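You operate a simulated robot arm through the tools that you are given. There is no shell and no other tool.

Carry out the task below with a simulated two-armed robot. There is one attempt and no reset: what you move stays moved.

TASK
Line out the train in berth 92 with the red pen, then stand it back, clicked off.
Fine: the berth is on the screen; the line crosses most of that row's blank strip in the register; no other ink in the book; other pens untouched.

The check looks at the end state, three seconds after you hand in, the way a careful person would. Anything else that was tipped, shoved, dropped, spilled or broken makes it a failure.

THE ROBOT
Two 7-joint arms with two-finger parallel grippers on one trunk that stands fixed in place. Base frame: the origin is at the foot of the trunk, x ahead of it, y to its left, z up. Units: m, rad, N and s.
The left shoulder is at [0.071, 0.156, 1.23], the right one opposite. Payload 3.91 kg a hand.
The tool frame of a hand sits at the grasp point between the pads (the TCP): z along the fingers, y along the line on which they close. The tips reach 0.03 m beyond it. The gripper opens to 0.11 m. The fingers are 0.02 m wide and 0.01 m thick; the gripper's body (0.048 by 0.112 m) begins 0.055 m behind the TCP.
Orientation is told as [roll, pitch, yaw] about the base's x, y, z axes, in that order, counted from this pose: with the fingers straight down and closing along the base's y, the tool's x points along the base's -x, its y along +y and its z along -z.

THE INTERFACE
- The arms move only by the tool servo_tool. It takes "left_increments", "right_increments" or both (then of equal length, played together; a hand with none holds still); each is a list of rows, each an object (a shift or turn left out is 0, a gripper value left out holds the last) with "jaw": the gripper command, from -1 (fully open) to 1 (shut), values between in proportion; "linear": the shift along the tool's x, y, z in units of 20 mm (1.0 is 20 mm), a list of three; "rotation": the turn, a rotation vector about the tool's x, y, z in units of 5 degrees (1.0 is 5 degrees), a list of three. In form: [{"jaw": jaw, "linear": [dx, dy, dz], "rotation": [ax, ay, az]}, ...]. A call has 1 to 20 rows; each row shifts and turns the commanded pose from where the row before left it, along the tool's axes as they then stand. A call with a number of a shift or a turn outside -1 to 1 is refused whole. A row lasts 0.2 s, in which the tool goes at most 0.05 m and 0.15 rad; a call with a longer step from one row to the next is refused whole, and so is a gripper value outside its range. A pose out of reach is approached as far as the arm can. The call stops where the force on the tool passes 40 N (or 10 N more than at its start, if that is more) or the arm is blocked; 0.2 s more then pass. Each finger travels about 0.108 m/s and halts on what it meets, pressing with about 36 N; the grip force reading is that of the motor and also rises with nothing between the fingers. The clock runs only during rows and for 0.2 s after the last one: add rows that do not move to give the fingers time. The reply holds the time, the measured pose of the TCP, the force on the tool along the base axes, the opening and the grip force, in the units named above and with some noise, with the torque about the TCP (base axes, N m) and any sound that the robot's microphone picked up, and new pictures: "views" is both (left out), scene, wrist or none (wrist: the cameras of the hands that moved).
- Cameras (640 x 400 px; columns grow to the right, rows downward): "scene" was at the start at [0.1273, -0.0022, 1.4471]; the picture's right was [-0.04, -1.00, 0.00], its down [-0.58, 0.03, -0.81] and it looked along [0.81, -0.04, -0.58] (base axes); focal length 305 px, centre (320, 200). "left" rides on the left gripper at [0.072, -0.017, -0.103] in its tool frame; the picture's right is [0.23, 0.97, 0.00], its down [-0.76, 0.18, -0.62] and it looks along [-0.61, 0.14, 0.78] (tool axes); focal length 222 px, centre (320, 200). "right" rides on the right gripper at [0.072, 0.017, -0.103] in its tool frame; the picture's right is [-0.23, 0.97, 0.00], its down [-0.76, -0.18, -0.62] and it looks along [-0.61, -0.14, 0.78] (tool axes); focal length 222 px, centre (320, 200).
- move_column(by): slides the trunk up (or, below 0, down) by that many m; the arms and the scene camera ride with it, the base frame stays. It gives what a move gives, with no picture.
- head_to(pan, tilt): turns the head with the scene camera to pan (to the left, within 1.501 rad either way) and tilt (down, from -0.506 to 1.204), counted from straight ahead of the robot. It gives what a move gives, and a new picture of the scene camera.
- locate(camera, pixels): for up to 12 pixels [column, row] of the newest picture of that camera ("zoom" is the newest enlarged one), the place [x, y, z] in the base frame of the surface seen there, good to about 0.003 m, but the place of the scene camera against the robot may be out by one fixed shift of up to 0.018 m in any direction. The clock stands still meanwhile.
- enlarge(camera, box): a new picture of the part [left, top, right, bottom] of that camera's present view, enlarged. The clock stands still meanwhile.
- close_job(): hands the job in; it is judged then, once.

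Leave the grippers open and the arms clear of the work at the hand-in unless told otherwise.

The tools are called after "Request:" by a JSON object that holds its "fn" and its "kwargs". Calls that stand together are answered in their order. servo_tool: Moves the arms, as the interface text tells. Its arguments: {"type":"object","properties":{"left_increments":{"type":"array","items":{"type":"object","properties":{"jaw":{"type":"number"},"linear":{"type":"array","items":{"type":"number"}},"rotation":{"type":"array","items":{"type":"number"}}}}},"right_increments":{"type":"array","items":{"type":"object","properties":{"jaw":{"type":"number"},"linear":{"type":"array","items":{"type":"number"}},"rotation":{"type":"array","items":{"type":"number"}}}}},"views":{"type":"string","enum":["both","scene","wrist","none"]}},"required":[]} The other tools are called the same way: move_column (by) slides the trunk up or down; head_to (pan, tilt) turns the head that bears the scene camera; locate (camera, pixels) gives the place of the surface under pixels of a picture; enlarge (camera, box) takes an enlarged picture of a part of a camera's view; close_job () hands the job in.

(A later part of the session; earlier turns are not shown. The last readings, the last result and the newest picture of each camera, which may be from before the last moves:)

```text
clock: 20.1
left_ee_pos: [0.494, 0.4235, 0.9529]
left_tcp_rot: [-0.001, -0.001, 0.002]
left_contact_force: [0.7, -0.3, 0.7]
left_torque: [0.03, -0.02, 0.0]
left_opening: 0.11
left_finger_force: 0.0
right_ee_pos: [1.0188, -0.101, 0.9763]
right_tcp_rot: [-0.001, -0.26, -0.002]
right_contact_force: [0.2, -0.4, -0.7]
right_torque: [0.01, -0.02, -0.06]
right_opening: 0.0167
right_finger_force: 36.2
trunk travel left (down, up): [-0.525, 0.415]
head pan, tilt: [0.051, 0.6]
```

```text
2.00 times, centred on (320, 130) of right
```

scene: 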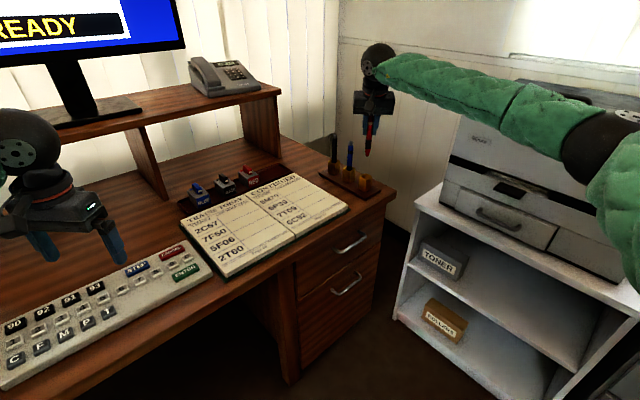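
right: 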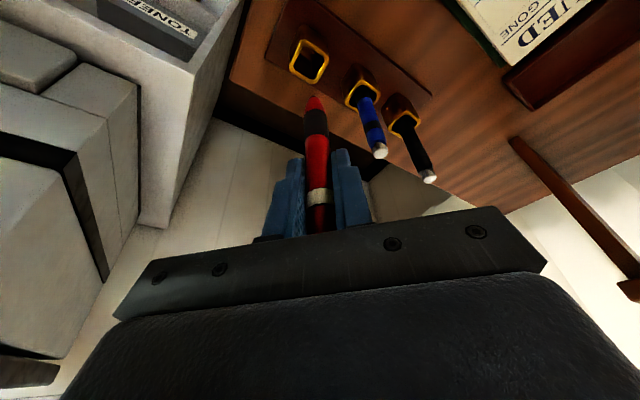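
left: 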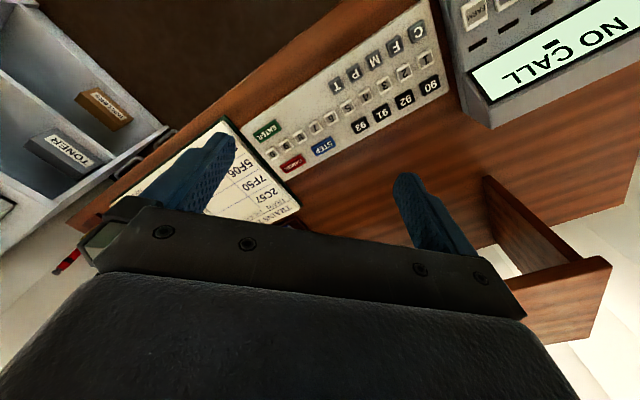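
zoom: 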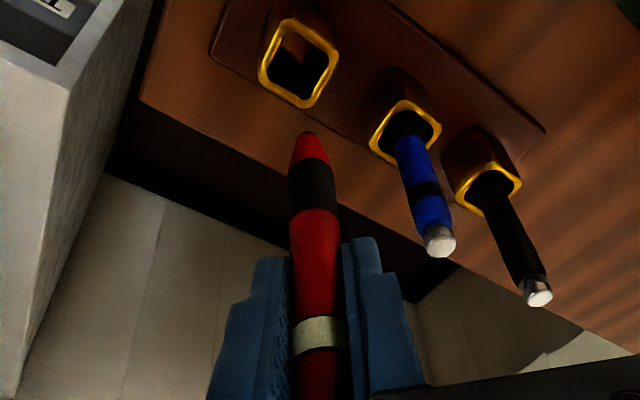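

The pen came out cleanly. I'll locate the nib in the right wrist zoom (308,133), and points up the body, to know the pen's offset and lean.

Request:
{"fn": "locate", "kwargs": {"camera": "zoom", "pixels": [[308, 135], [308, 142], [310, 165], [313, 195], [316, 230], [318, 280], [318, 330], [300, 62], [272, 74], [285, 22], [336, 50], [312, 106]]}}

Request:
{"fn": "enlarge", "kwargs": {"camera": "right", "box": [290, 80, 350, 140]}}

Request:
{"fn": "enlarge", "kwargs": {"camera": "scene", "box": [345, 110, 395, 160]}}

```text
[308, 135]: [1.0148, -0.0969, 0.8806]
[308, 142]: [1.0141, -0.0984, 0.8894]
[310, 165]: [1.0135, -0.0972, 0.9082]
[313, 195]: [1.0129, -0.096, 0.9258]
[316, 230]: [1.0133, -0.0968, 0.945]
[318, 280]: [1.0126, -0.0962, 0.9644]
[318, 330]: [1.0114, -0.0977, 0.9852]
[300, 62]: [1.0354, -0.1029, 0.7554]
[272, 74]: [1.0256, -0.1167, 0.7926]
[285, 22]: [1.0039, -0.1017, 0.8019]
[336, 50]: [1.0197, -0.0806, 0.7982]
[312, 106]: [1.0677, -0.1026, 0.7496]
```

```text
6.67 times, centred on (320, 110) of right
```

zoom: 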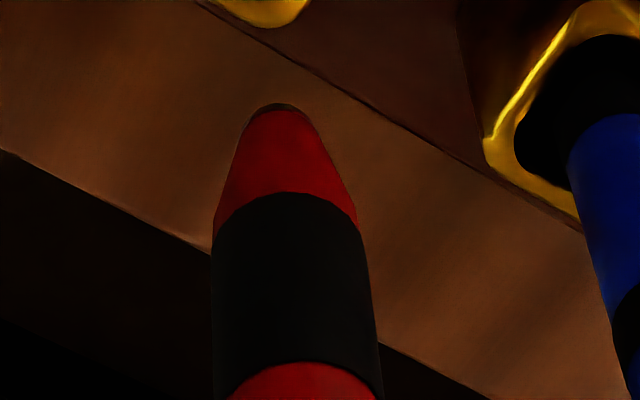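

```text
8.00 times, centred on (370, 135) of scene
```

zoom: 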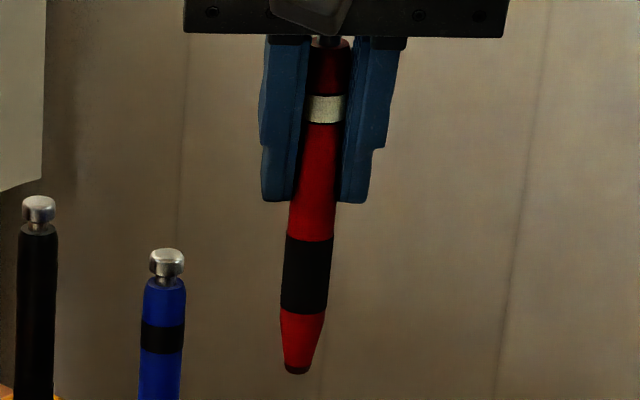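

The pen hangs vertical, its tip about 97 mm below the TCP (z 0.879 with the TCP at 0.976). I'll carry it at this height, above everything in the way, to over the left end of the 7F50 strip with the TCP at about (0.785, 0.285).

Request:
{"fn": "servo_tool", "kwargs": {"right_increments": [{"linear": [0.565, 0.965, -0.1515]}, {"linear": [0.565, 0.965, -0.1515]}, {"linear": [0.565, 0.965, -0.1515]}, {"linear": [0.565, 0.965, -0.1515]}, {"linear": [0.565, 0.965, -0.1515]}, {"linear": [0.565, 0.965, -0.1515]}, {"linear": [0.565, 0.965, -0.1515]}, {"linear": [0.565, 0.965, -0.1515]}, {"linear": [0.565, 0.965, -0.1515]}, {"linear": [0.565, 0.965, -0.1515]}, {"linear": [0.565, 0.965, -0.1515]}, {"linear": [0.565, 0.965, -0.1515]}, {"linear": [0.565, 0.965, -0.1515]}, {"linear": [0.565, 0.965, -0.1515]}, {"linear": [0.565, 0.965, -0.1515]}, {"linear": [0.565, 0.965, -0.1515]}, {"linear": [0.565, 0.965, -0.1515]}, {"linear": [0.565, 0.965, -0.1515]}, {"linear": [0.565, 0.965, -0.1515]}, {"linear": [0.565, 0.965, -0.1515]}], "views": "both"}}

```text
clock: 24.4
left_ee_pos: [0.4932, 0.4244, 0.9508]
left_tcp_rot: [0.0, 0.0, 0.001]
left_contact_force: [0.6, 0.0, 0.5]
left_torque: [-0.03, 0.01, 0.01]
left_opening: 0.11
left_finger_force: 0.1
right_ee_pos: [0.7849, 0.286, 0.9774]
right_tcp_rot: [0.0, -0.262, 0.002]
right_contact_force: [-0.4, 0.5, -0.3]
right_torque: [-0.02, 0.0, 0.02]
right_opening: 0.0165
right_finger_force: 35.9
trunk travel left (down, up): [-0.525, 0.415]
head pan, tilt: [0.051, 0.6]
```

scene: 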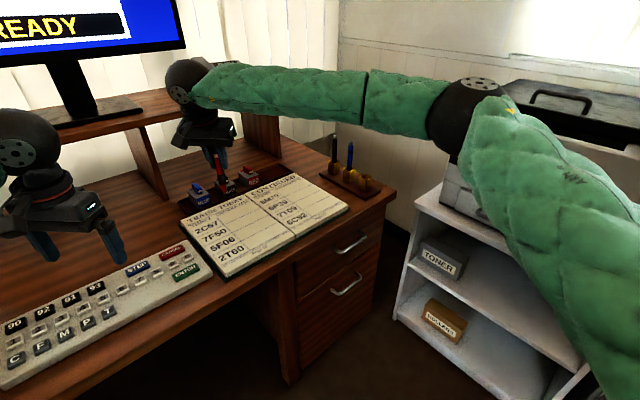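
right: 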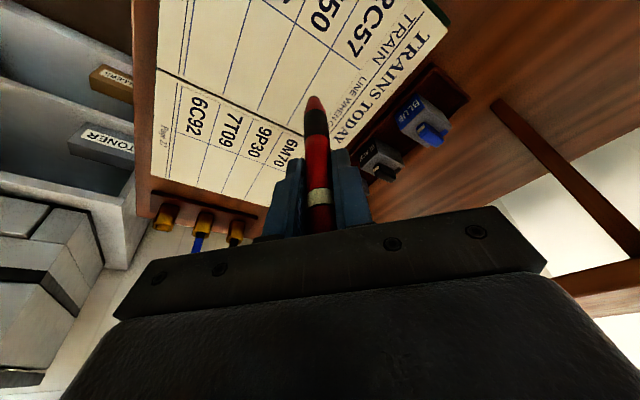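

The pen is over the left page with the row lines visible in the wrist view. I'll enlarge and re-measure the 7F50 strip with this camera, whose place against the hand is exact.

Request:
{"fn": "enlarge", "kwargs": {"camera": "right", "box": [150, 0, 450, 190]}}

```text
2.11 times, centred on (300, 95) of right
```

zoom: 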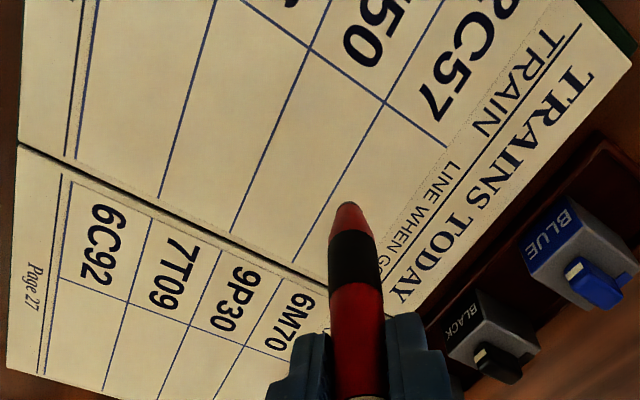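

The 7F50 strip lies between the line (310,47)–(231,233) and the line (384,104)–(297,261) in this zoom. I'll locate those corners, the middles and the pen tip at (347,204).

Request:
{"fn": "locate", "kwargs": {"camera": "zoom", "pixels": [[310, 47], [384, 104], [231, 233], [297, 261], [158, 197], [215, 0], [446, 147], [347, 76], [264, 247], [347, 205], [348, 215], [21, 145]]}}

```text
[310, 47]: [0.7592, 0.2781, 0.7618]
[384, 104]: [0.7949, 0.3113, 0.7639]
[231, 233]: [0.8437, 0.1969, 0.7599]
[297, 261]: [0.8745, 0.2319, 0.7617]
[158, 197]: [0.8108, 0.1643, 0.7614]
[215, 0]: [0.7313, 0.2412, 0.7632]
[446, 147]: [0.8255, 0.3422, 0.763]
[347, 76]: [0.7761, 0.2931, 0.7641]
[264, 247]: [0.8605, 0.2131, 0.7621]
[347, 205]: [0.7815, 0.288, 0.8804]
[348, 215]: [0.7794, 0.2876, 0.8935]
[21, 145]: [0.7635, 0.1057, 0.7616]
```

All measurements agree: the strip's mid-line runs from about (0.7775, 0.294) to (0.860, 0.213), the page is at z about 0.763, and the pen tip is at about (0.784, 0.288, 0.880). I'll go down 108 mm to hover roughly 8 mm above the page, then look.

Request:
{"fn": "servo_tool", "kwargs": {"right_increments": [{"linear": [0.3, 0.04, 0.85]}, {"linear": [0.2329, 0, 0.8693]}, {"linear": [0.2329, 0, 0.8693]}, {"linear": [0.2329, 0, 0.8693]}, {"linear": [0.2329, 0, 0.8693]}, {"linear": [0.2329, 0, 0.8693]}, {}], "views": "both"}}

Request:
{"fn": "enlarge", "kwargs": {"camera": "right", "box": [220, 0, 460, 180]}}

Request:
{"fn": "enlarge", "kwargs": {"camera": "scene", "box": [170, 150, 290, 270]}}

```text
clock: 25.9
left_ee_pos: [0.4928, 0.4238, 0.9534]
left_tcp_rot: [0.001, 0.001, 0.002]
left_contact_force: [0.3, 0.6, 0.2]
left_torque: [-0.03, 0.0, 0.01]
left_opening: 0.11
left_finger_force: 0.0
right_ee_pos: [0.7831, 0.2859, 0.8676]
right_tcp_rot: [0.0, -0.262, 0.0]
right_contact_force: [-0.5, 1.7, -0.2]
right_torque: [0.01, -0.02, 0.03]
right_opening: 0.0165
right_finger_force: 35.5
trunk travel left (down, up): [-0.525, 0.415]
head pan, tilt: [0.051, 0.6]
```

scene: 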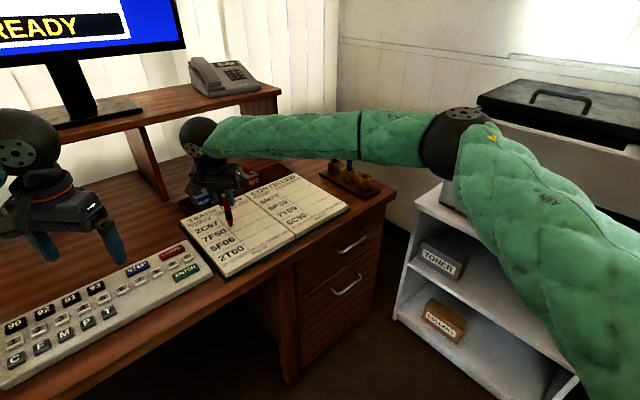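
right: 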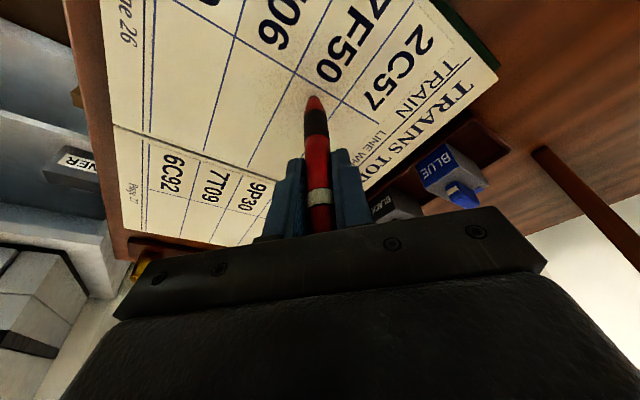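

```text
2.22 times, centred on (340, 90) of right
```

zoom: 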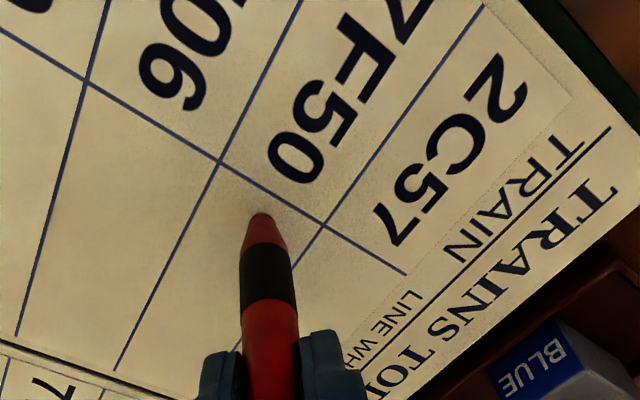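

```text
3.33 times, centred on (230, 210) of scene
```

zoom: 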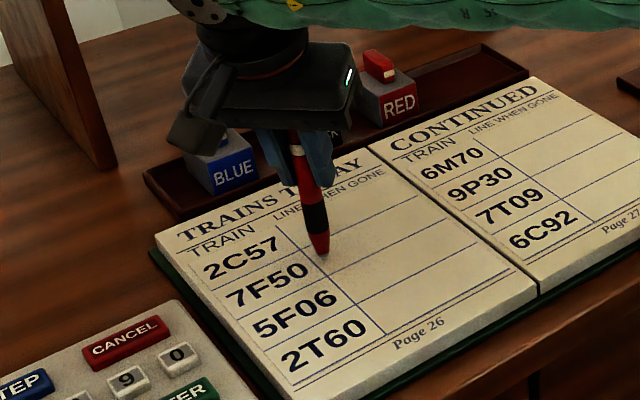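

The tip hovers inside the 7F50 strip, near its left end. Now I'll lower in 2 mm steps, watching the force.

Request:
{"fn": "servo_tool", "kwargs": {"right_increments": [{"linear": [0.0259, 0, 0.0966]}, {"linear": [0.0259, 0, 0.0966]}], "views": "none"}}

```text
clock: 26.6
left_ee_pos: [0.493, 0.4241, 0.9521]
left_tcp_rot: [0.0, 0.0, 0.002]
left_contact_force: [0.4, -0.1, 0.8]
left_torque: [0.0, 0.01, 0.0]
left_opening: 0.1099
left_finger_force: 0.0
right_ee_pos: [0.7829, 0.287, 0.8634]
right_tcp_rot: [0.0, -0.262, -0.001]
right_contact_force: [0.4, 0.6, 0.7]
right_torque: [0.03, -0.02, -0.03]
right_opening: 0.0164
right_finger_force: 36.5
trunk travel left (down, up): [-0.525, 0.415]
head pan, tilt: [0.051, 0.6]
```

No clear contact at TCP z 0.863. One more 1.5 mm step, with a look.

Request:
{"fn": "servo_tool", "kwargs": {"right_increments": [{"linear": [0.0194, 0, 0.0724]}, {}], "views": "wrist"}}

Request:
{"fn": "enlarge", "kwargs": {"camera": "right", "box": [270, 60, 370, 130]}}

Request:
{"fn": "enlarge", "kwargs": {"camera": "scene", "box": [200, 195, 260, 255]}}

```text
clock: 27.1
left_ee_pos: [0.4932, 0.4234, 0.9538]
left_tcp_rot: [-0.001, 0.0, 0.004]
left_contact_force: [0.8, -0.1, 0.2]
left_torque: [-0.01, 0.0, 0.03]
left_opening: 0.11
left_finger_force: 0.1
right_ee_pos: [0.7827, 0.2863, 0.8626]
right_tcp_rot: [0.001, -0.262, 0.0]
right_contact_force: [0.5, 0.0, 8.0]
right_torque: [0.0, -0.07, 0.01]
right_opening: 0.0167
right_finger_force: 36.1
trunk travel left (down, up): [-0.525, 0.415]
head pan, tilt: [0.051, 0.6]
```

right: 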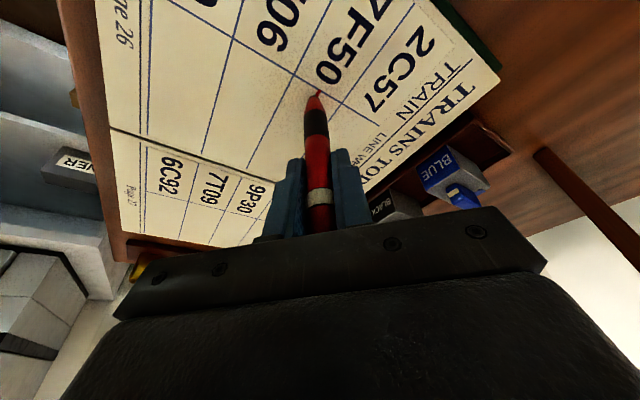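

```text
5.71 times, centred on (320, 95) of right
```

zoom: 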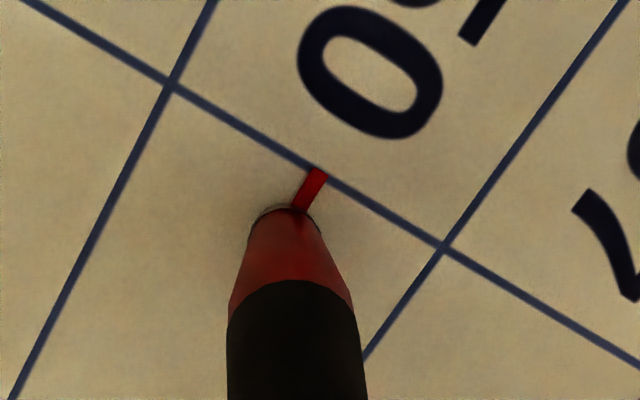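

```text
6.67 times, centred on (230, 225) of scene
```

zoom: 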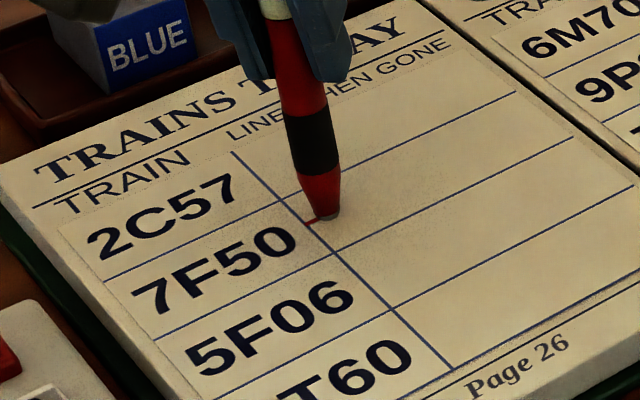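

The nib is on the page: a short red mark shows at the strip's left end, and the force is about 8 N. I'll ease up 0.5 mm and drag along the mid-line, direction (+x, -y), in chunks so I can watch the force.

Request:
{"fn": "servo_tool", "kwargs": {"right_increments": [{"linear": [-0.0065, 0, -0.0241]}, {"linear": [-0.1744, -0.1773, 0.0467]}, {"linear": [-0.1744, -0.1773, 0.0467]}, {"linear": [-0.1744, -0.1773, 0.0467]}, {"linear": [-0.1744, -0.1773, 0.0467]}], "views": "none"}}

Request:
{"fn": "enlarge", "kwargs": {"camera": "scene", "box": [190, 180, 280, 270]}}

```text
clock: 28.4
left_ee_pos: [0.4925, 0.4239, 0.9516]
left_tcp_rot: [0.001, -0.001, 0.002]
left_contact_force: [-0.3, 0.5, -0.8]
left_torque: [-0.01, 0.01, 0.0]
left_opening: 0.1099
left_finger_force: 0.0
right_ee_pos: [0.7969, 0.2716, 0.8646]
right_tcp_rot: [-0.001, -0.261, 0.0]
right_contact_force: [-3.0, 2.1, 10.4]
right_torque: [0.15, 0.2, -0.02]
right_opening: 0.0165
right_finger_force: 35.9
trunk travel left (down, up): [-0.525, 0.415]
head pan, tilt: [0.051, 0.6]
```

```text
4.44 times, centred on (235, 225) of scene
```

zoom: 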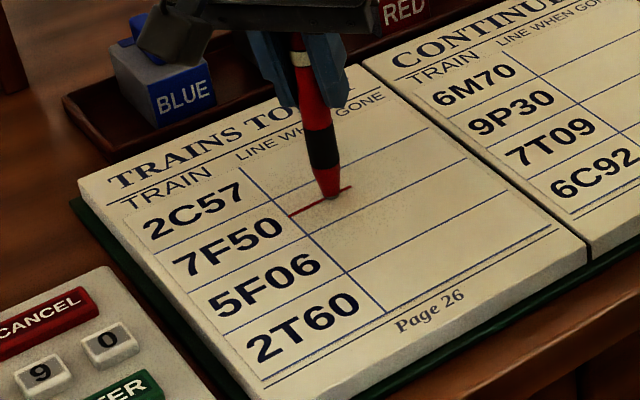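

The line is appearing in the strip. The force rose to about 10 N, so I'll ease up 0.8 mm and continue.

Request:
{"fn": "servo_tool", "kwargs": {"right_increments": [{"linear": [-0.0104, 0, -0.0386]}, {"linear": [-0.1744, -0.1773, 0.0467]}, {"linear": [-0.1744, -0.1773, 0.0467]}, {"linear": [-0.1744, -0.1773, 0.0467]}], "views": "none"}}

Request:
{"fn": "enlarge", "kwargs": {"camera": "scene", "box": [190, 180, 280, 270]}}

```text
clock: 29.4
left_ee_pos: [0.4931, 0.4247, 0.9524]
left_tcp_rot: [-0.001, -0.002, 0.001]
left_contact_force: [0.2, -0.2, -0.6]
left_torque: [-0.01, 0.03, 0.01]
left_opening: 0.1101
left_finger_force: 0.0
right_ee_pos: [0.8095, 0.2621, 0.8644]
right_tcp_rot: [0.0, -0.263, -0.002]
right_contact_force: [-0.1, 0.2, 0.7]
right_torque: [-0.05, 0.03, 0.02]
right_opening: 0.0166
right_finger_force: 36.1
trunk travel left (down, up): [-0.525, 0.415]
head pan, tilt: [0.051, 0.6]
```

```text
4.44 times, centred on (235, 225) of scene
```

zoom: 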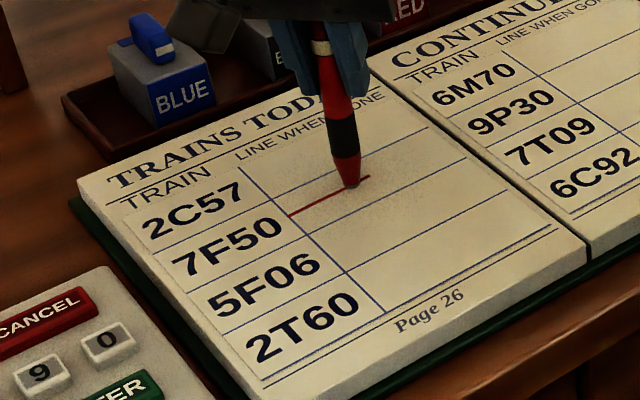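

The force fell to about 0.7 N. I'll press 0.4 mm deeper and carry on.

Request:
{"fn": "servo_tool", "kwargs": {"right_increments": [{"linear": [0.0052, 0, 0.0193]}, {"linear": [-0.1744, -0.1773, 0.0467]}, {"linear": [-0.1744, -0.1773, 0.0467]}, {"linear": [-0.1744, -0.1773, 0.0467]}], "views": "none"}}

Request:
{"fn": "enlarge", "kwargs": {"camera": "scene", "box": [190, 180, 280, 270]}}

```text
clock: 30.4
left_ee_pos: [0.4938, 0.423, 0.9526]
left_tcp_rot: [0.002, -0.001, 0.002]
left_contact_force: [-0.2, 0.6, 0.1]
left_torque: [-0.02, 0.01, -0.01]
left_opening: 0.1098
left_finger_force: 0.0
right_ee_pos: [0.8203, 0.2505, 0.8636]
right_tcp_rot: [0.0, -0.262, 0.0]
right_contact_force: [0.1, 0.0, -0.8]
right_torque: [0.0, 0.01, 0.04]
right_opening: 0.0166
right_finger_force: 36.1
trunk travel left (down, up): [-0.525, 0.415]
head pan, tilt: [0.051, 0.6]
```

```text
4.44 times, centred on (235, 225) of scene
```

zoom: 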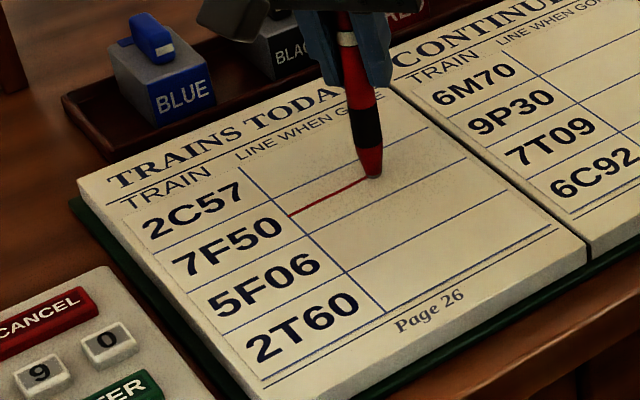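

Contact was lost (force about 0, and the ink ends at about (370,177) just behind the tip). I'll step back 5 mm along the line, press 0.8 mm deeper, and check.

Request:
{"fn": "servo_tool", "kwargs": {"right_increments": [{"linear": [0.1744, 0.1773, -0.0467]}, {"linear": [0.0104, 0, 0.0386]}, {}], "views": "none"}}

```text
clock: 31.1
left_ee_pos: [0.493, 0.4235, 0.953]
left_tcp_rot: [-0.001, -0.002, 0.002]
left_contact_force: [0.0, 0.4, -1.4]
left_torque: [0.01, -0.03, -0.02]
left_opening: 0.1099
left_finger_force: 0.1
right_ee_pos: [0.8159, 0.2535, 0.8626]
right_tcp_rot: [0.0, -0.262, 0.001]
right_contact_force: [0.2, 1.5, 5.3]
right_torque: [0.13, -0.02, 0.01]
right_opening: 0.0167
right_finger_force: 36.1
trunk travel left (down, up): [-0.525, 0.415]
head pan, tilt: [0.051, 0.6]
```

Contact is back at about 5 N. The page drops slightly towards the right, so I'll continue with a small downward slope of 0.12 mm per 5 mm.

Request:
{"fn": "servo_tool", "kwargs": {"right_increments": [{"linear": [-0.1728, -0.1773, 0.0525]}, {"linear": [-0.1728, -0.1773, 0.0525]}, {"linear": [-0.1728, -0.1773, 0.0525]}], "views": "none"}}

Request:
{"fn": "enlarge", "kwargs": {"camera": "scene", "box": [190, 180, 280, 270]}}

```text
clock: 31.9
left_ee_pos: [0.4913, 0.4247, 0.9535]
left_tcp_rot: [0.002, 0.0, 0.002]
left_contact_force: [0.1, -0.4, 0.3]
left_torque: [-0.02, 0.02, -0.01]
left_opening: 0.1098
left_finger_force: 0.1
right_ee_pos: [0.8265, 0.2449, 0.8648]
right_tcp_rot: [-0.001, -0.261, 0.002]
right_contact_force: [-3.2, 2.3, 12.7]
right_torque: [0.22, 0.23, 0.04]
right_opening: 0.0167
right_finger_force: 36.1
trunk travel left (down, up): [-0.525, 0.415]
head pan, tilt: [0.051, 0.6]
```

```text
4.44 times, centred on (235, 225) of scene
```

zoom: 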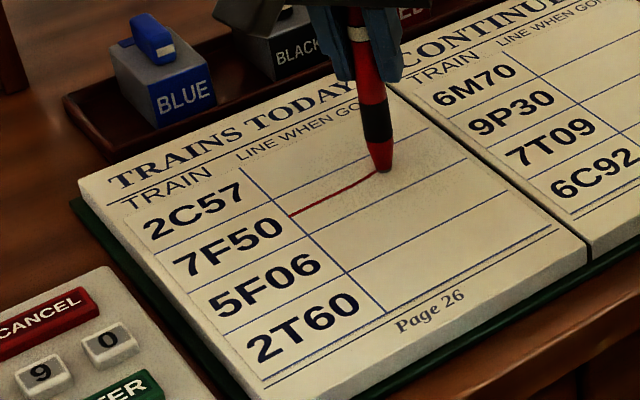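

The line continues but the force rose to about 12.7 N. I'll ease up 0.6 mm and go on two steps at a time.

Request:
{"fn": "servo_tool", "kwargs": {"right_increments": [{"linear": [-0.0078, 0, -0.029]}, {"linear": [-0.1744, -0.1773, 0.0467]}, {"linear": [-0.1744, -0.1773, 0.0467]}], "views": "none"}}

Request:
{"fn": "enlarge", "kwargs": {"camera": "scene", "box": [190, 180, 280, 270]}}

```text
clock: 32.8
left_ee_pos: [0.4927, 0.4243, 0.9532]
left_tcp_rot: [0.001, -0.001, 0.001]
left_contact_force: [0.3, 0.1, 0.4]
left_torque: [0.0, 0.02, 0.04]
left_opening: 0.1101
left_finger_force: 0.1
right_ee_pos: [0.8338, 0.2372, 0.8633]
right_tcp_rot: [-0.001, -0.261, 0.0]
right_contact_force: [-1.8, 0.9, 9.3]
right_torque: [0.23, 0.19, 0.01]
right_opening: 0.0165
right_finger_force: 36.0
trunk travel left (down, up): [-0.525, 0.415]
head pan, tilt: [0.051, 0.6]
```

```text
4.44 times, centred on (235, 225) of scene
```

zoom: 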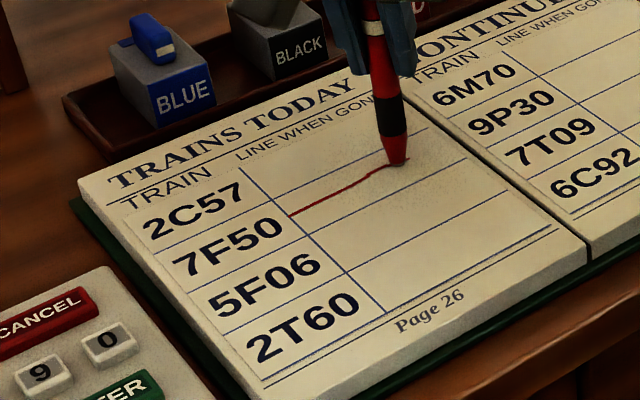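

9 N and inking well; the tip is at (400,163), and the strip's right end is near (447,144). I'll continue three more steps with a slight ease.

Request:
{"fn": "servo_tool", "kwargs": {"right_increments": [{"linear": [-0.177, -0.1773, 0.037]}, {"linear": [-0.1744, -0.1773, 0.0467]}, {"linear": [-0.1744, -0.1773, 0.0467]}], "views": "none"}}

Request:
{"fn": "enlarge", "kwargs": {"camera": "scene", "box": [190, 180, 280, 270]}}

```text
clock: 33.5
left_ee_pos: [0.4935, 0.4236, 0.9527]
left_tcp_rot: [0.001, 0.001, 0.002]
left_contact_force: [0.4, 0.1, -0.8]
left_torque: [0.01, 0.02, 0.02]
left_opening: 0.1098
left_finger_force: 0.0
right_ee_pos: [0.8447, 0.2262, 0.8636]
right_tcp_rot: [0.001, -0.263, 0.001]
right_contact_force: [-1.7, 1.2, 7.0]
right_torque: [0.11, 0.12, -0.02]
right_opening: 0.0168
right_finger_force: 35.8
trunk travel left (down, up): [-0.525, 0.415]
head pan, tilt: [0.051, 0.6]
```

```text
4.44 times, centred on (235, 225) of scene
```

zoom: 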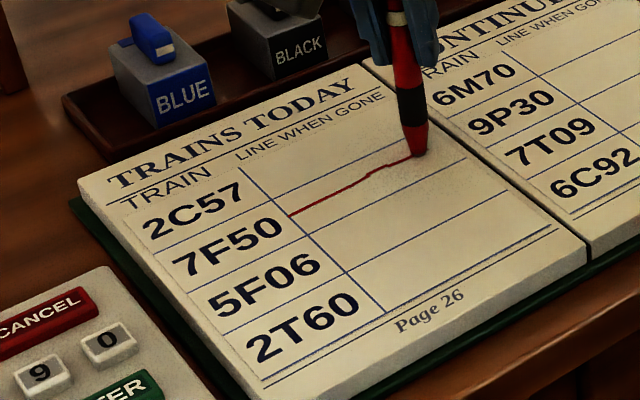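

7 N, steady. Three last steps bring the tip to about 6 mm short of the strip's end.

Request:
{"fn": "servo_tool", "kwargs": {"right_increments": [{"linear": [-0.1744, -0.1773, 0.0467]}, {"linear": [-0.1744, -0.1773, 0.0467]}, {"linear": [-0.1744, -0.1773, 0.0467]}], "views": "none"}}

Request:
{"fn": "enlarge", "kwargs": {"camera": "scene", "box": [190, 180, 280, 270]}}

```text
clock: 34.4
left_ee_pos: [0.4935, 0.4239, 0.9527]
left_tcp_rot: [0.002, 0.0, 0.001]
left_contact_force: [-0.3, -0.1, 0.4]
left_torque: [0.0, 0.0, -0.01]
left_opening: 0.1101
left_finger_force: 0.0
right_ee_pos: [0.8555, 0.215, 0.8631]
right_tcp_rot: [0.0, -0.263, 0.0]
right_contact_force: [-1.0, 1.3, 4.1]
right_torque: [0.12, 0.1, 0.01]
right_opening: 0.0166
right_finger_force: 36.5
trunk travel left (down, up): [-0.525, 0.415]
head pan, tilt: [0.051, 0.6]
```

```text
4.44 times, centred on (235, 225) of scene
```

zoom: 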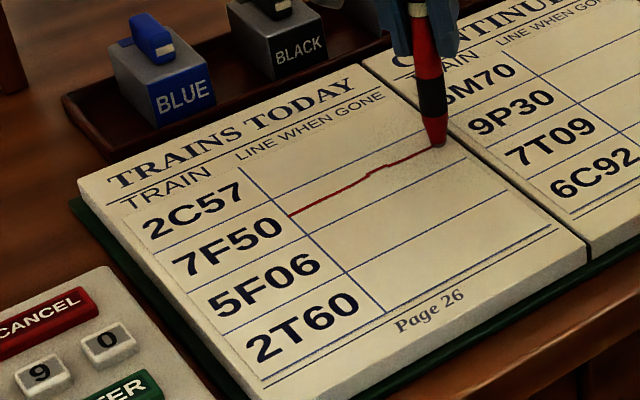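

The line spans nearly the whole strip. I'll lift straight up 113 mm and inspect the ink and the pen.

Request:
{"fn": "servo_tool", "kwargs": {"right_increments": [{"linear": [-0.2588, 0, -0.9659]}, {"linear": [-0.2588, 0, -0.9659]}, {"linear": [-0.2588, 0, -0.9659]}, {"linear": [-0.2588, 0, -0.9659]}, {"linear": [-0.2588, 0, -0.9659]}, {"linear": [-0.1682, 0, -0.6278]}, {}], "views": "both"}}

Request:
{"fn": "enlarge", "kwargs": {"camera": "scene", "box": [180, 160, 300, 280]}}

Request:
{"fn": "enlarge", "kwargs": {"camera": "right", "box": [180, 0, 480, 200]}}

```text
clock: 36.0
left_ee_pos: [0.494, 0.4236, 0.9529]
left_tcp_rot: [-0.001, 0.0, 0.001]
left_contact_force: [0.2, -0.1, 0.9]
left_torque: [0.02, -0.01, -0.01]
left_opening: 0.1099
left_finger_force: 0.0
right_ee_pos: [0.8561, 0.2157, 0.978]
right_tcp_rot: [-0.001, -0.262, 0.0]
right_contact_force: [0.1, 0.4, -0.9]
right_torque: [0.03, -0.02, -0.03]
right_opening: 0.0169
right_finger_force: 36.0
trunk travel left (down, up): [-0.525, 0.415]
head pan, tilt: [0.051, 0.6]
```

scene: 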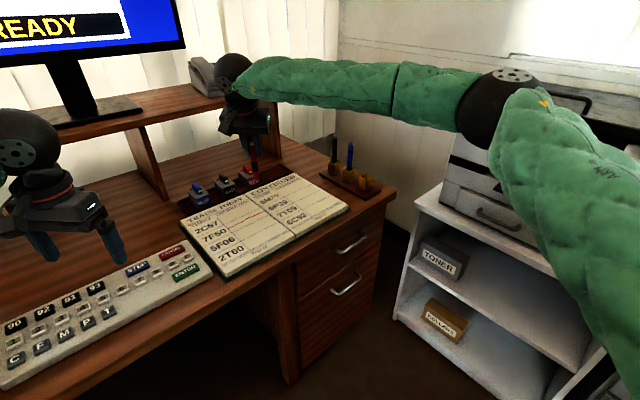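
right: 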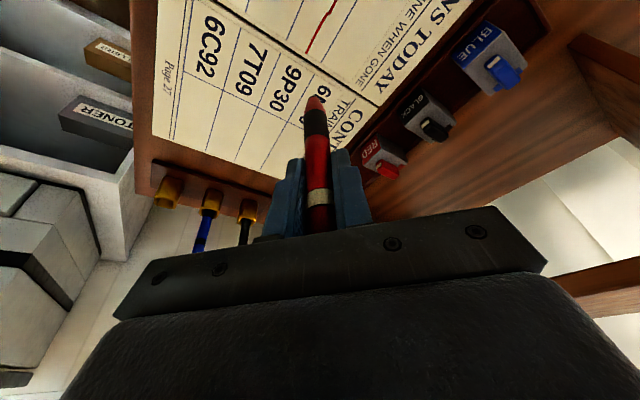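

```text
3.33 times, centred on (240, 220) of scene
```

zoom: 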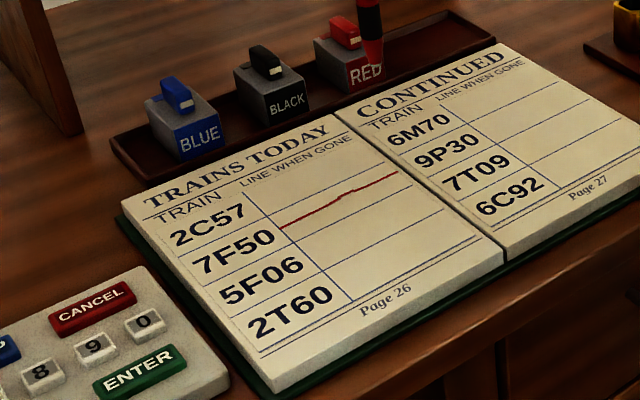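

```text
2.00 times, centred on (330, 100) of right
```

zoom: 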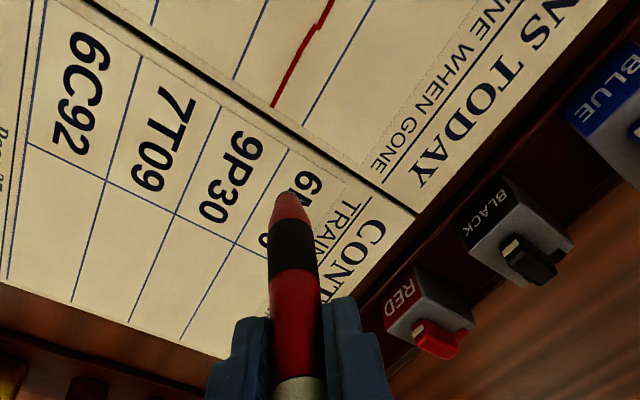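

The red line runs cleanly through the 7F50 strip from the column line to near its right end, with no other ink. Now I'll carry the pen back horizontally along the reverse path to above its cup.

Request:
{"fn": "servo_tool", "kwargs": {"right_increments": [{"linear": [-0.4927, -0.9872, 0.132]}, {"linear": [-0.4927, -0.9872, 0.132]}, {"linear": [-0.4927, -0.9872, 0.132]}, {"linear": [-0.4927, -0.9872, 0.132]}, {"linear": [-0.4927, -0.9872, 0.132]}, {"linear": [-0.4927, -0.9872, 0.132]}, {"linear": [-0.4927, -0.9872, 0.132]}, {"linear": [-0.4927, -0.9872, 0.132]}, {"linear": [-0.4927, -0.9872, 0.132]}, {"linear": [-0.4927, -0.9872, 0.132]}, {"linear": [-0.4927, -0.9872, 0.132]}, {"linear": [-0.4927, -0.9872, 0.132]}, {"linear": [-0.4927, -0.9872, 0.132]}, {"linear": [-0.4927, -0.9872, 0.132]}, {"linear": [-0.4927, -0.9872, 0.132]}, {"linear": [-0.4927, -0.9872, 0.132]}, {}], "views": "both"}}

Request:
{"fn": "enlarge", "kwargs": {"camera": "scene", "box": [320, 100, 420, 200]}}

Request:
{"fn": "enlarge", "kwargs": {"camera": "right", "box": [220, 30, 420, 230]}}

```text
clock: 39.5
left_ee_pos: [0.4941, 0.4247, 0.9534]
left_tcp_rot: [0.0, 0.0, 0.001]
left_contact_force: [0.3, -0.2, 0.3]
left_torque: [-0.02, -0.01, 0.02]
left_opening: 0.1101
left_finger_force: 0.1
right_ee_pos: [1.0216, -0.099, 0.9785]
right_tcp_rot: [-0.001, -0.26, -0.001]
right_contact_force: [0.1, 0.4, -0.4]
right_torque: [-0.06, -0.01, -0.02]
right_opening: 0.0165
right_finger_force: 36.1
trunk travel left (down, up): [-0.525, 0.415]
head pan, tilt: [0.051, 0.6]
```

scene: 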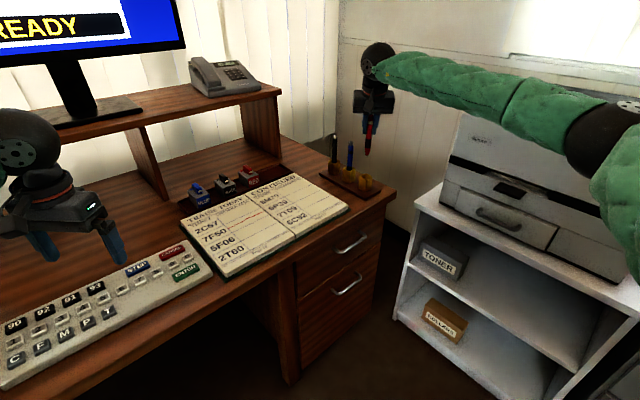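
right: 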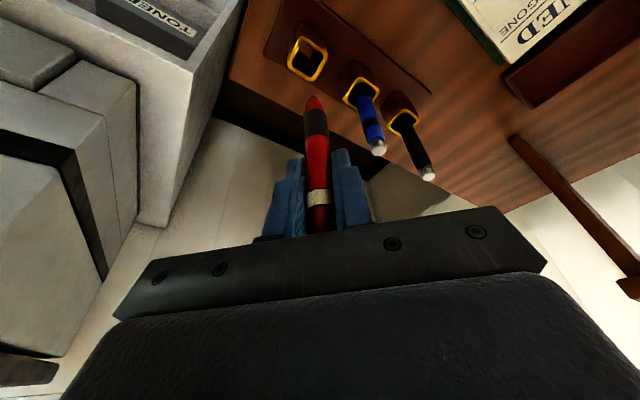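

```text
4.00 times, centred on (370, 150) of scene
```

zoom: 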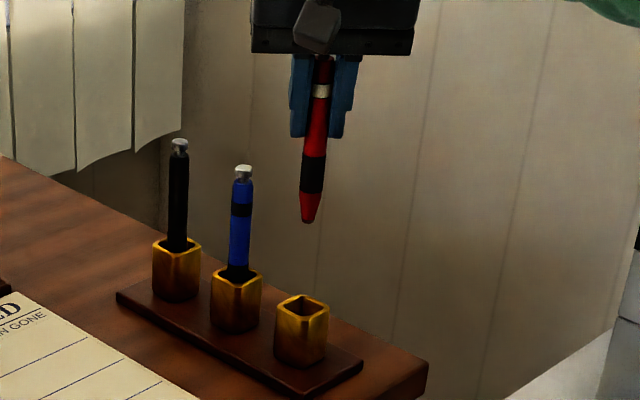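

```text
2.00 times, centred on (320, 130) of right
```

zoom: 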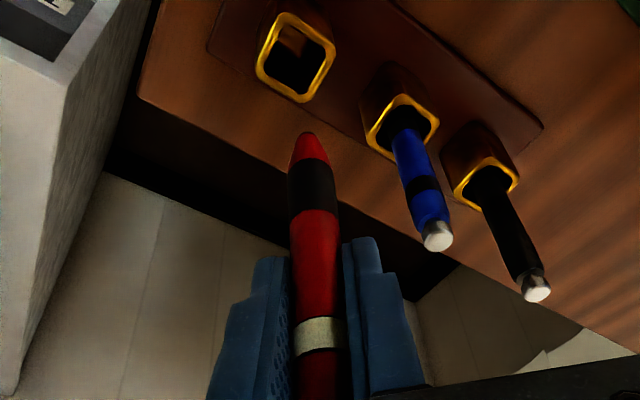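

The view matches the one from right after the lift, so the pen hasn't shifted in the grip. I'll locate the cup's rim corners and the tip to fine-align.

Request:
{"fn": "locate", "kwargs": {"camera": "zoom", "pixels": [[283, 14], [334, 50], [300, 100], [257, 72], [308, 42], [328, 76], [276, 90], [268, 40], [307, 135], [308, 145], [310, 170], [316, 250]]}}

```text
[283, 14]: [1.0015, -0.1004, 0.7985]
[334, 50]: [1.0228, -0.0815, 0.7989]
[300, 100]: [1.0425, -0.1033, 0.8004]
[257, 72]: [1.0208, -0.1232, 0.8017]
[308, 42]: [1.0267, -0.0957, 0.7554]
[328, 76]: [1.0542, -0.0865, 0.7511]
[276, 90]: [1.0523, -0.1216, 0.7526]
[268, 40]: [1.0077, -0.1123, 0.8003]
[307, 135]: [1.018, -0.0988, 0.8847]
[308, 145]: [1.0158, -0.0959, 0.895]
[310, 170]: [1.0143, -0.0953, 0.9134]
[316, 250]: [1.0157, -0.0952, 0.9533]
```

The cup centre is about (1.022, -0.102) and the pen tip is about (1.0205, -0.098). I'll shift 2.5 mm in -y and lower 70 mm so the tip sits about 10 mm above the rim, then check.

Request:
{"fn": "servo_tool", "kwargs": {"right_increments": [{"linear": [0.2265, -0.125, 0.8452]}, {"linear": [0.2265, 0, 0.8452]}, {"linear": [0.2265, 0, 0.8452]}, {"linear": [0.2265, 0, 0.8452]}, {}], "views": "both"}}

Request:
{"fn": "enlarge", "kwargs": {"camera": "scene", "box": [330, 120, 410, 200]}}

Request:
{"fn": "enlarge", "kwargs": {"camera": "right", "box": [250, 50, 390, 170]}}

```text
clock: 40.8
left_ee_pos: [0.493, 0.423, 0.9533]
left_tcp_rot: [-0.001, 0.001, 0.002]
left_contact_force: [0.3, -0.4, -0.2]
left_torque: [-0.01, -0.02, 0.01]
left_opening: 0.1101
left_finger_force: 0.1
right_ee_pos: [1.0192, -0.1021, 0.9081]
right_tcp_rot: [0.0, -0.263, 0.001]
right_contact_force: [-0.1, 0.7, -0.4]
right_torque: [-0.01, -0.02, 0.03]
right_opening: 0.0163
right_finger_force: 35.4
trunk travel left (down, up): [-0.525, 0.415]
head pan, tilt: [0.051, 0.6]
```

scene: 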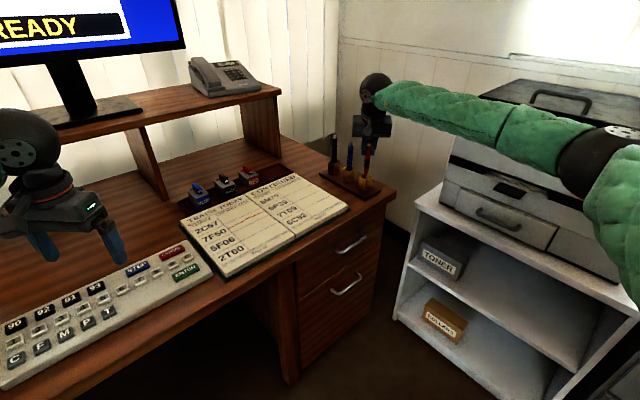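
right: 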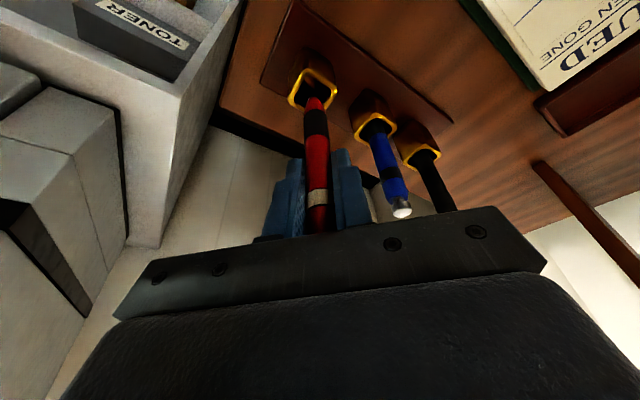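

```text
5.00 times, centred on (370, 160) of scene
```

zoom: 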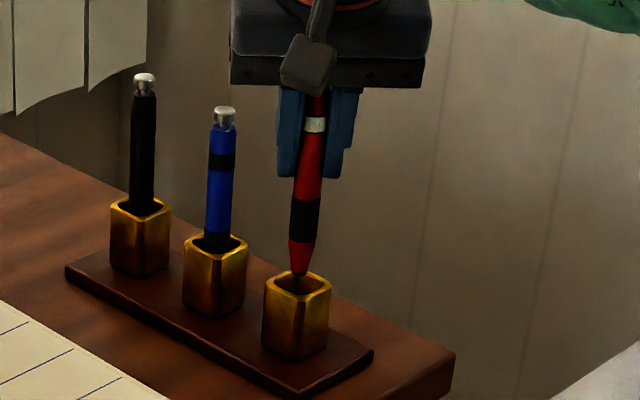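

```text
3.33 times, centred on (320, 110) of right
```

zoom: 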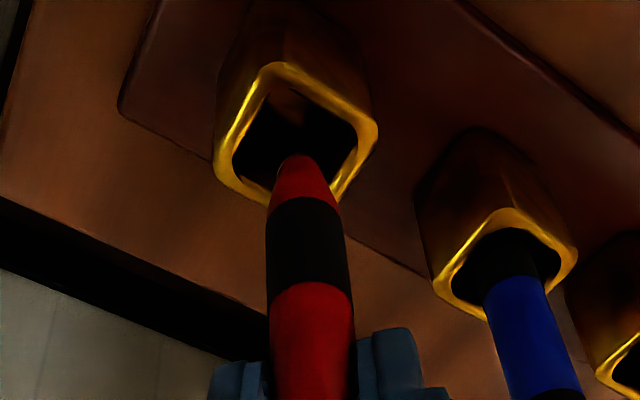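

The tip is over the cup opening in both views. I'll lower 45 mm more into the cup, watching for contact.

Request:
{"fn": "servo_tool", "kwargs": {"right_increments": [{"linear": [0.1294, 0, 0.483]}, {"linear": [0.1294, 0, 0.483]}, {"linear": [0.1294, 0, 0.483]}, {"linear": [0.1294, 0, 0.483]}, {"linear": [0.0647, 0, 0.2415]}, {}], "views": "wrist"}}

Request:
{"fn": "enlarge", "kwargs": {"camera": "scene", "box": [330, 120, 410, 200]}}

Request:
{"fn": "enlarge", "kwargs": {"camera": "right", "box": [250, 50, 390, 170]}}

```text
clock: 42.1
left_ee_pos: [0.4927, 0.4232, 0.9527]
left_tcp_rot: [0.001, 0.0, 0.001]
left_contact_force: [0.1, -0.6, 0.3]
left_torque: [-0.03, 0.02, 0.01]
left_opening: 0.1101
left_finger_force: 0.1
right_ee_pos: [1.0196, -0.1007, 0.8618]
right_tcp_rot: [-0.001, -0.261, 0.0]
right_contact_force: [0.0, 0.1, 0.0]
right_torque: [0.02, 0.04, -0.03]
right_opening: 0.0169
right_finger_force: 36.1
trunk travel left (down, up): [-0.525, 0.415]
head pan, tilt: [0.051, 0.6]
```

right: 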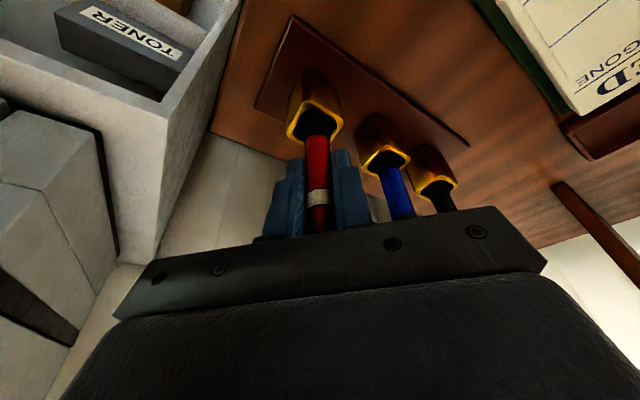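

```text
5.00 times, centred on (370, 160) of scene
```

zoom: 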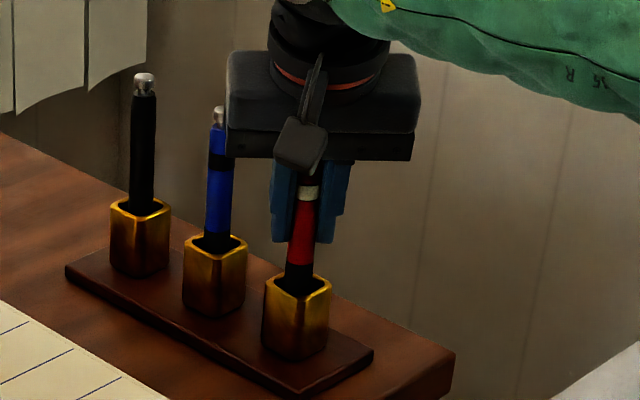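

```text
3.33 times, centred on (320, 110) of right
```

zoom: 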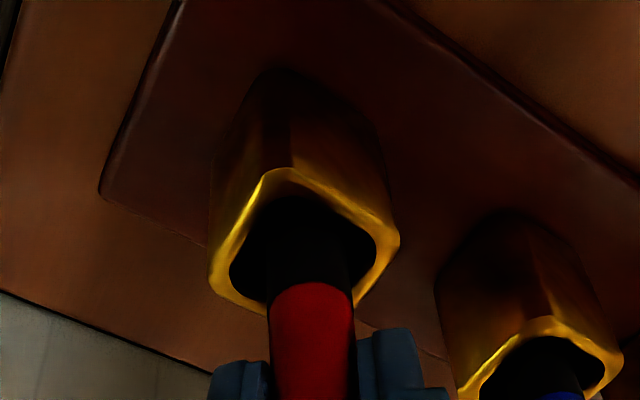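

The pen is inside the cup with no contact force at TCP z 0.862. About 5 mm remain, so I'll lower 4 mm and check the force.

Request:
{"fn": "servo_tool", "kwargs": {"right_increments": [{"linear": [0.0259, 0, 0.0966]}, {"linear": [0.0259, 0, 0.0966]}], "views": "none"}}

```text
clock: 42.8
left_ee_pos: [0.4943, 0.4236, 0.9522]
left_tcp_rot: [-0.001, -0.001, 0.001]
left_contact_force: [0.6, 0.0, 0.7]
left_torque: [-0.01, 0.02, 0.01]
left_opening: 0.11
left_finger_force: 0.0
right_ee_pos: [1.0209, -0.1009, 0.8566]
right_tcp_rot: [-0.001, -0.262, -0.002]
right_contact_force: [-0.9, -0.1, -0.1]
right_torque: [-0.02, 0.02, -0.03]
right_opening: 0.0167
right_finger_force: 36.1
trunk travel left (down, up): [-0.525, 0.415]
head pan, tilt: [0.051, 0.6]
```

One more 1.5 mm to near the floor, checking the force.

Request:
{"fn": "servo_tool", "kwargs": {"right_increments": [{"linear": [0.0194, 0, 0.0724]}, {}], "views": "none"}}

```text
clock: 43.4
left_ee_pos: [0.4944, 0.4235, 0.9531]
left_tcp_rot: [0.0, -0.001, 0.002]
left_contact_force: [0.4, 0.1, 0.5]
left_torque: [-0.01, 0.01, 0.01]
left_opening: 0.11
left_finger_force: 0.2
right_ee_pos: [1.0188, -0.1018, 0.8562]
right_tcp_rot: [-0.001, -0.261, 0.001]
right_contact_force: [0.1, 0.5, 0.0]
right_torque: [0.01, -0.01, -0.01]
right_opening: 0.0167
right_finger_force: 35.9
trunk travel left (down, up): [-0.525, 0.415]
head pan, tilt: [0.051, 0.6]
```

No contact yet, but the height matches the original grasp within about a millimetre. I'll open the fingers to 55 mm to let the pen settle.

Request:
{"fn": "servo_tool", "kwargs": {"right_increments": [{"jaw": 0.5}, {"jaw": 0}, {}, {}], "views": "wrist"}}

Request:
{"fn": "enlarge", "kwargs": {"camera": "scene", "box": [330, 120, 410, 200]}}

Request:
{"fn": "enlarge", "kwargs": {"camera": "right", "box": [220, 50, 440, 220]}}

```text
clock: 44.4
left_ee_pos: [0.4937, 0.4235, 0.9525]
left_tcp_rot: [-0.001, -0.001, 0.003]
left_contact_force: [0.0, 0.1, -0.3]
left_torque: [-0.01, -0.01, -0.03]
left_opening: 0.1098
left_finger_force: 0.1
right_ee_pos: [1.0194, -0.1022, 0.8562]
right_tcp_rot: [-0.001, -0.261, -0.001]
right_contact_force: [-0.6, 0.1, -0.2]
right_torque: [0.02, 0.04, -0.01]
right_opening: 0.0551
right_finger_force: 0.1
trunk travel left (down, up): [-0.525, 0.415]
head pan, tilt: [0.051, 0.6]
```

right: 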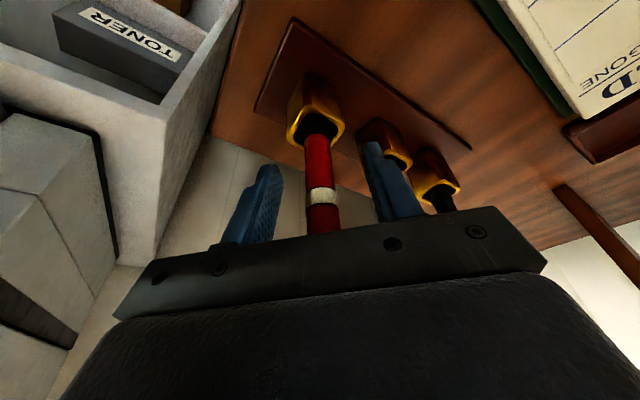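

```text
5.00 times, centred on (370, 160) of scene
```

zoom: 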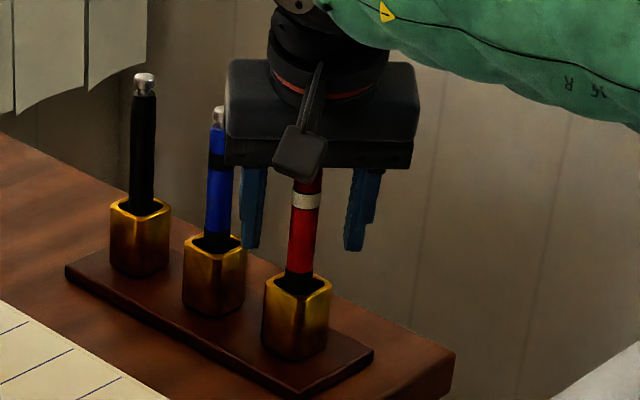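

```text
2.35 times, centred on (330, 135) of right
```

zoom: 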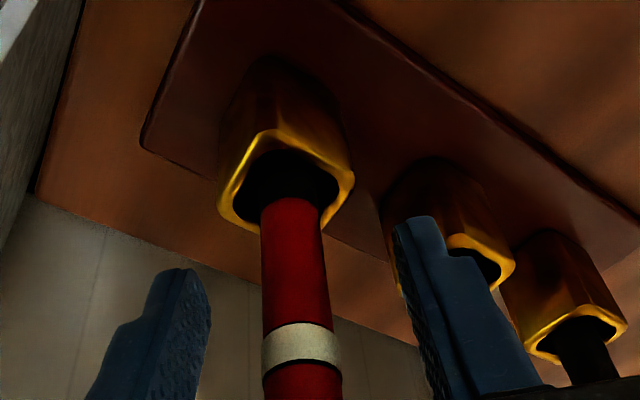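

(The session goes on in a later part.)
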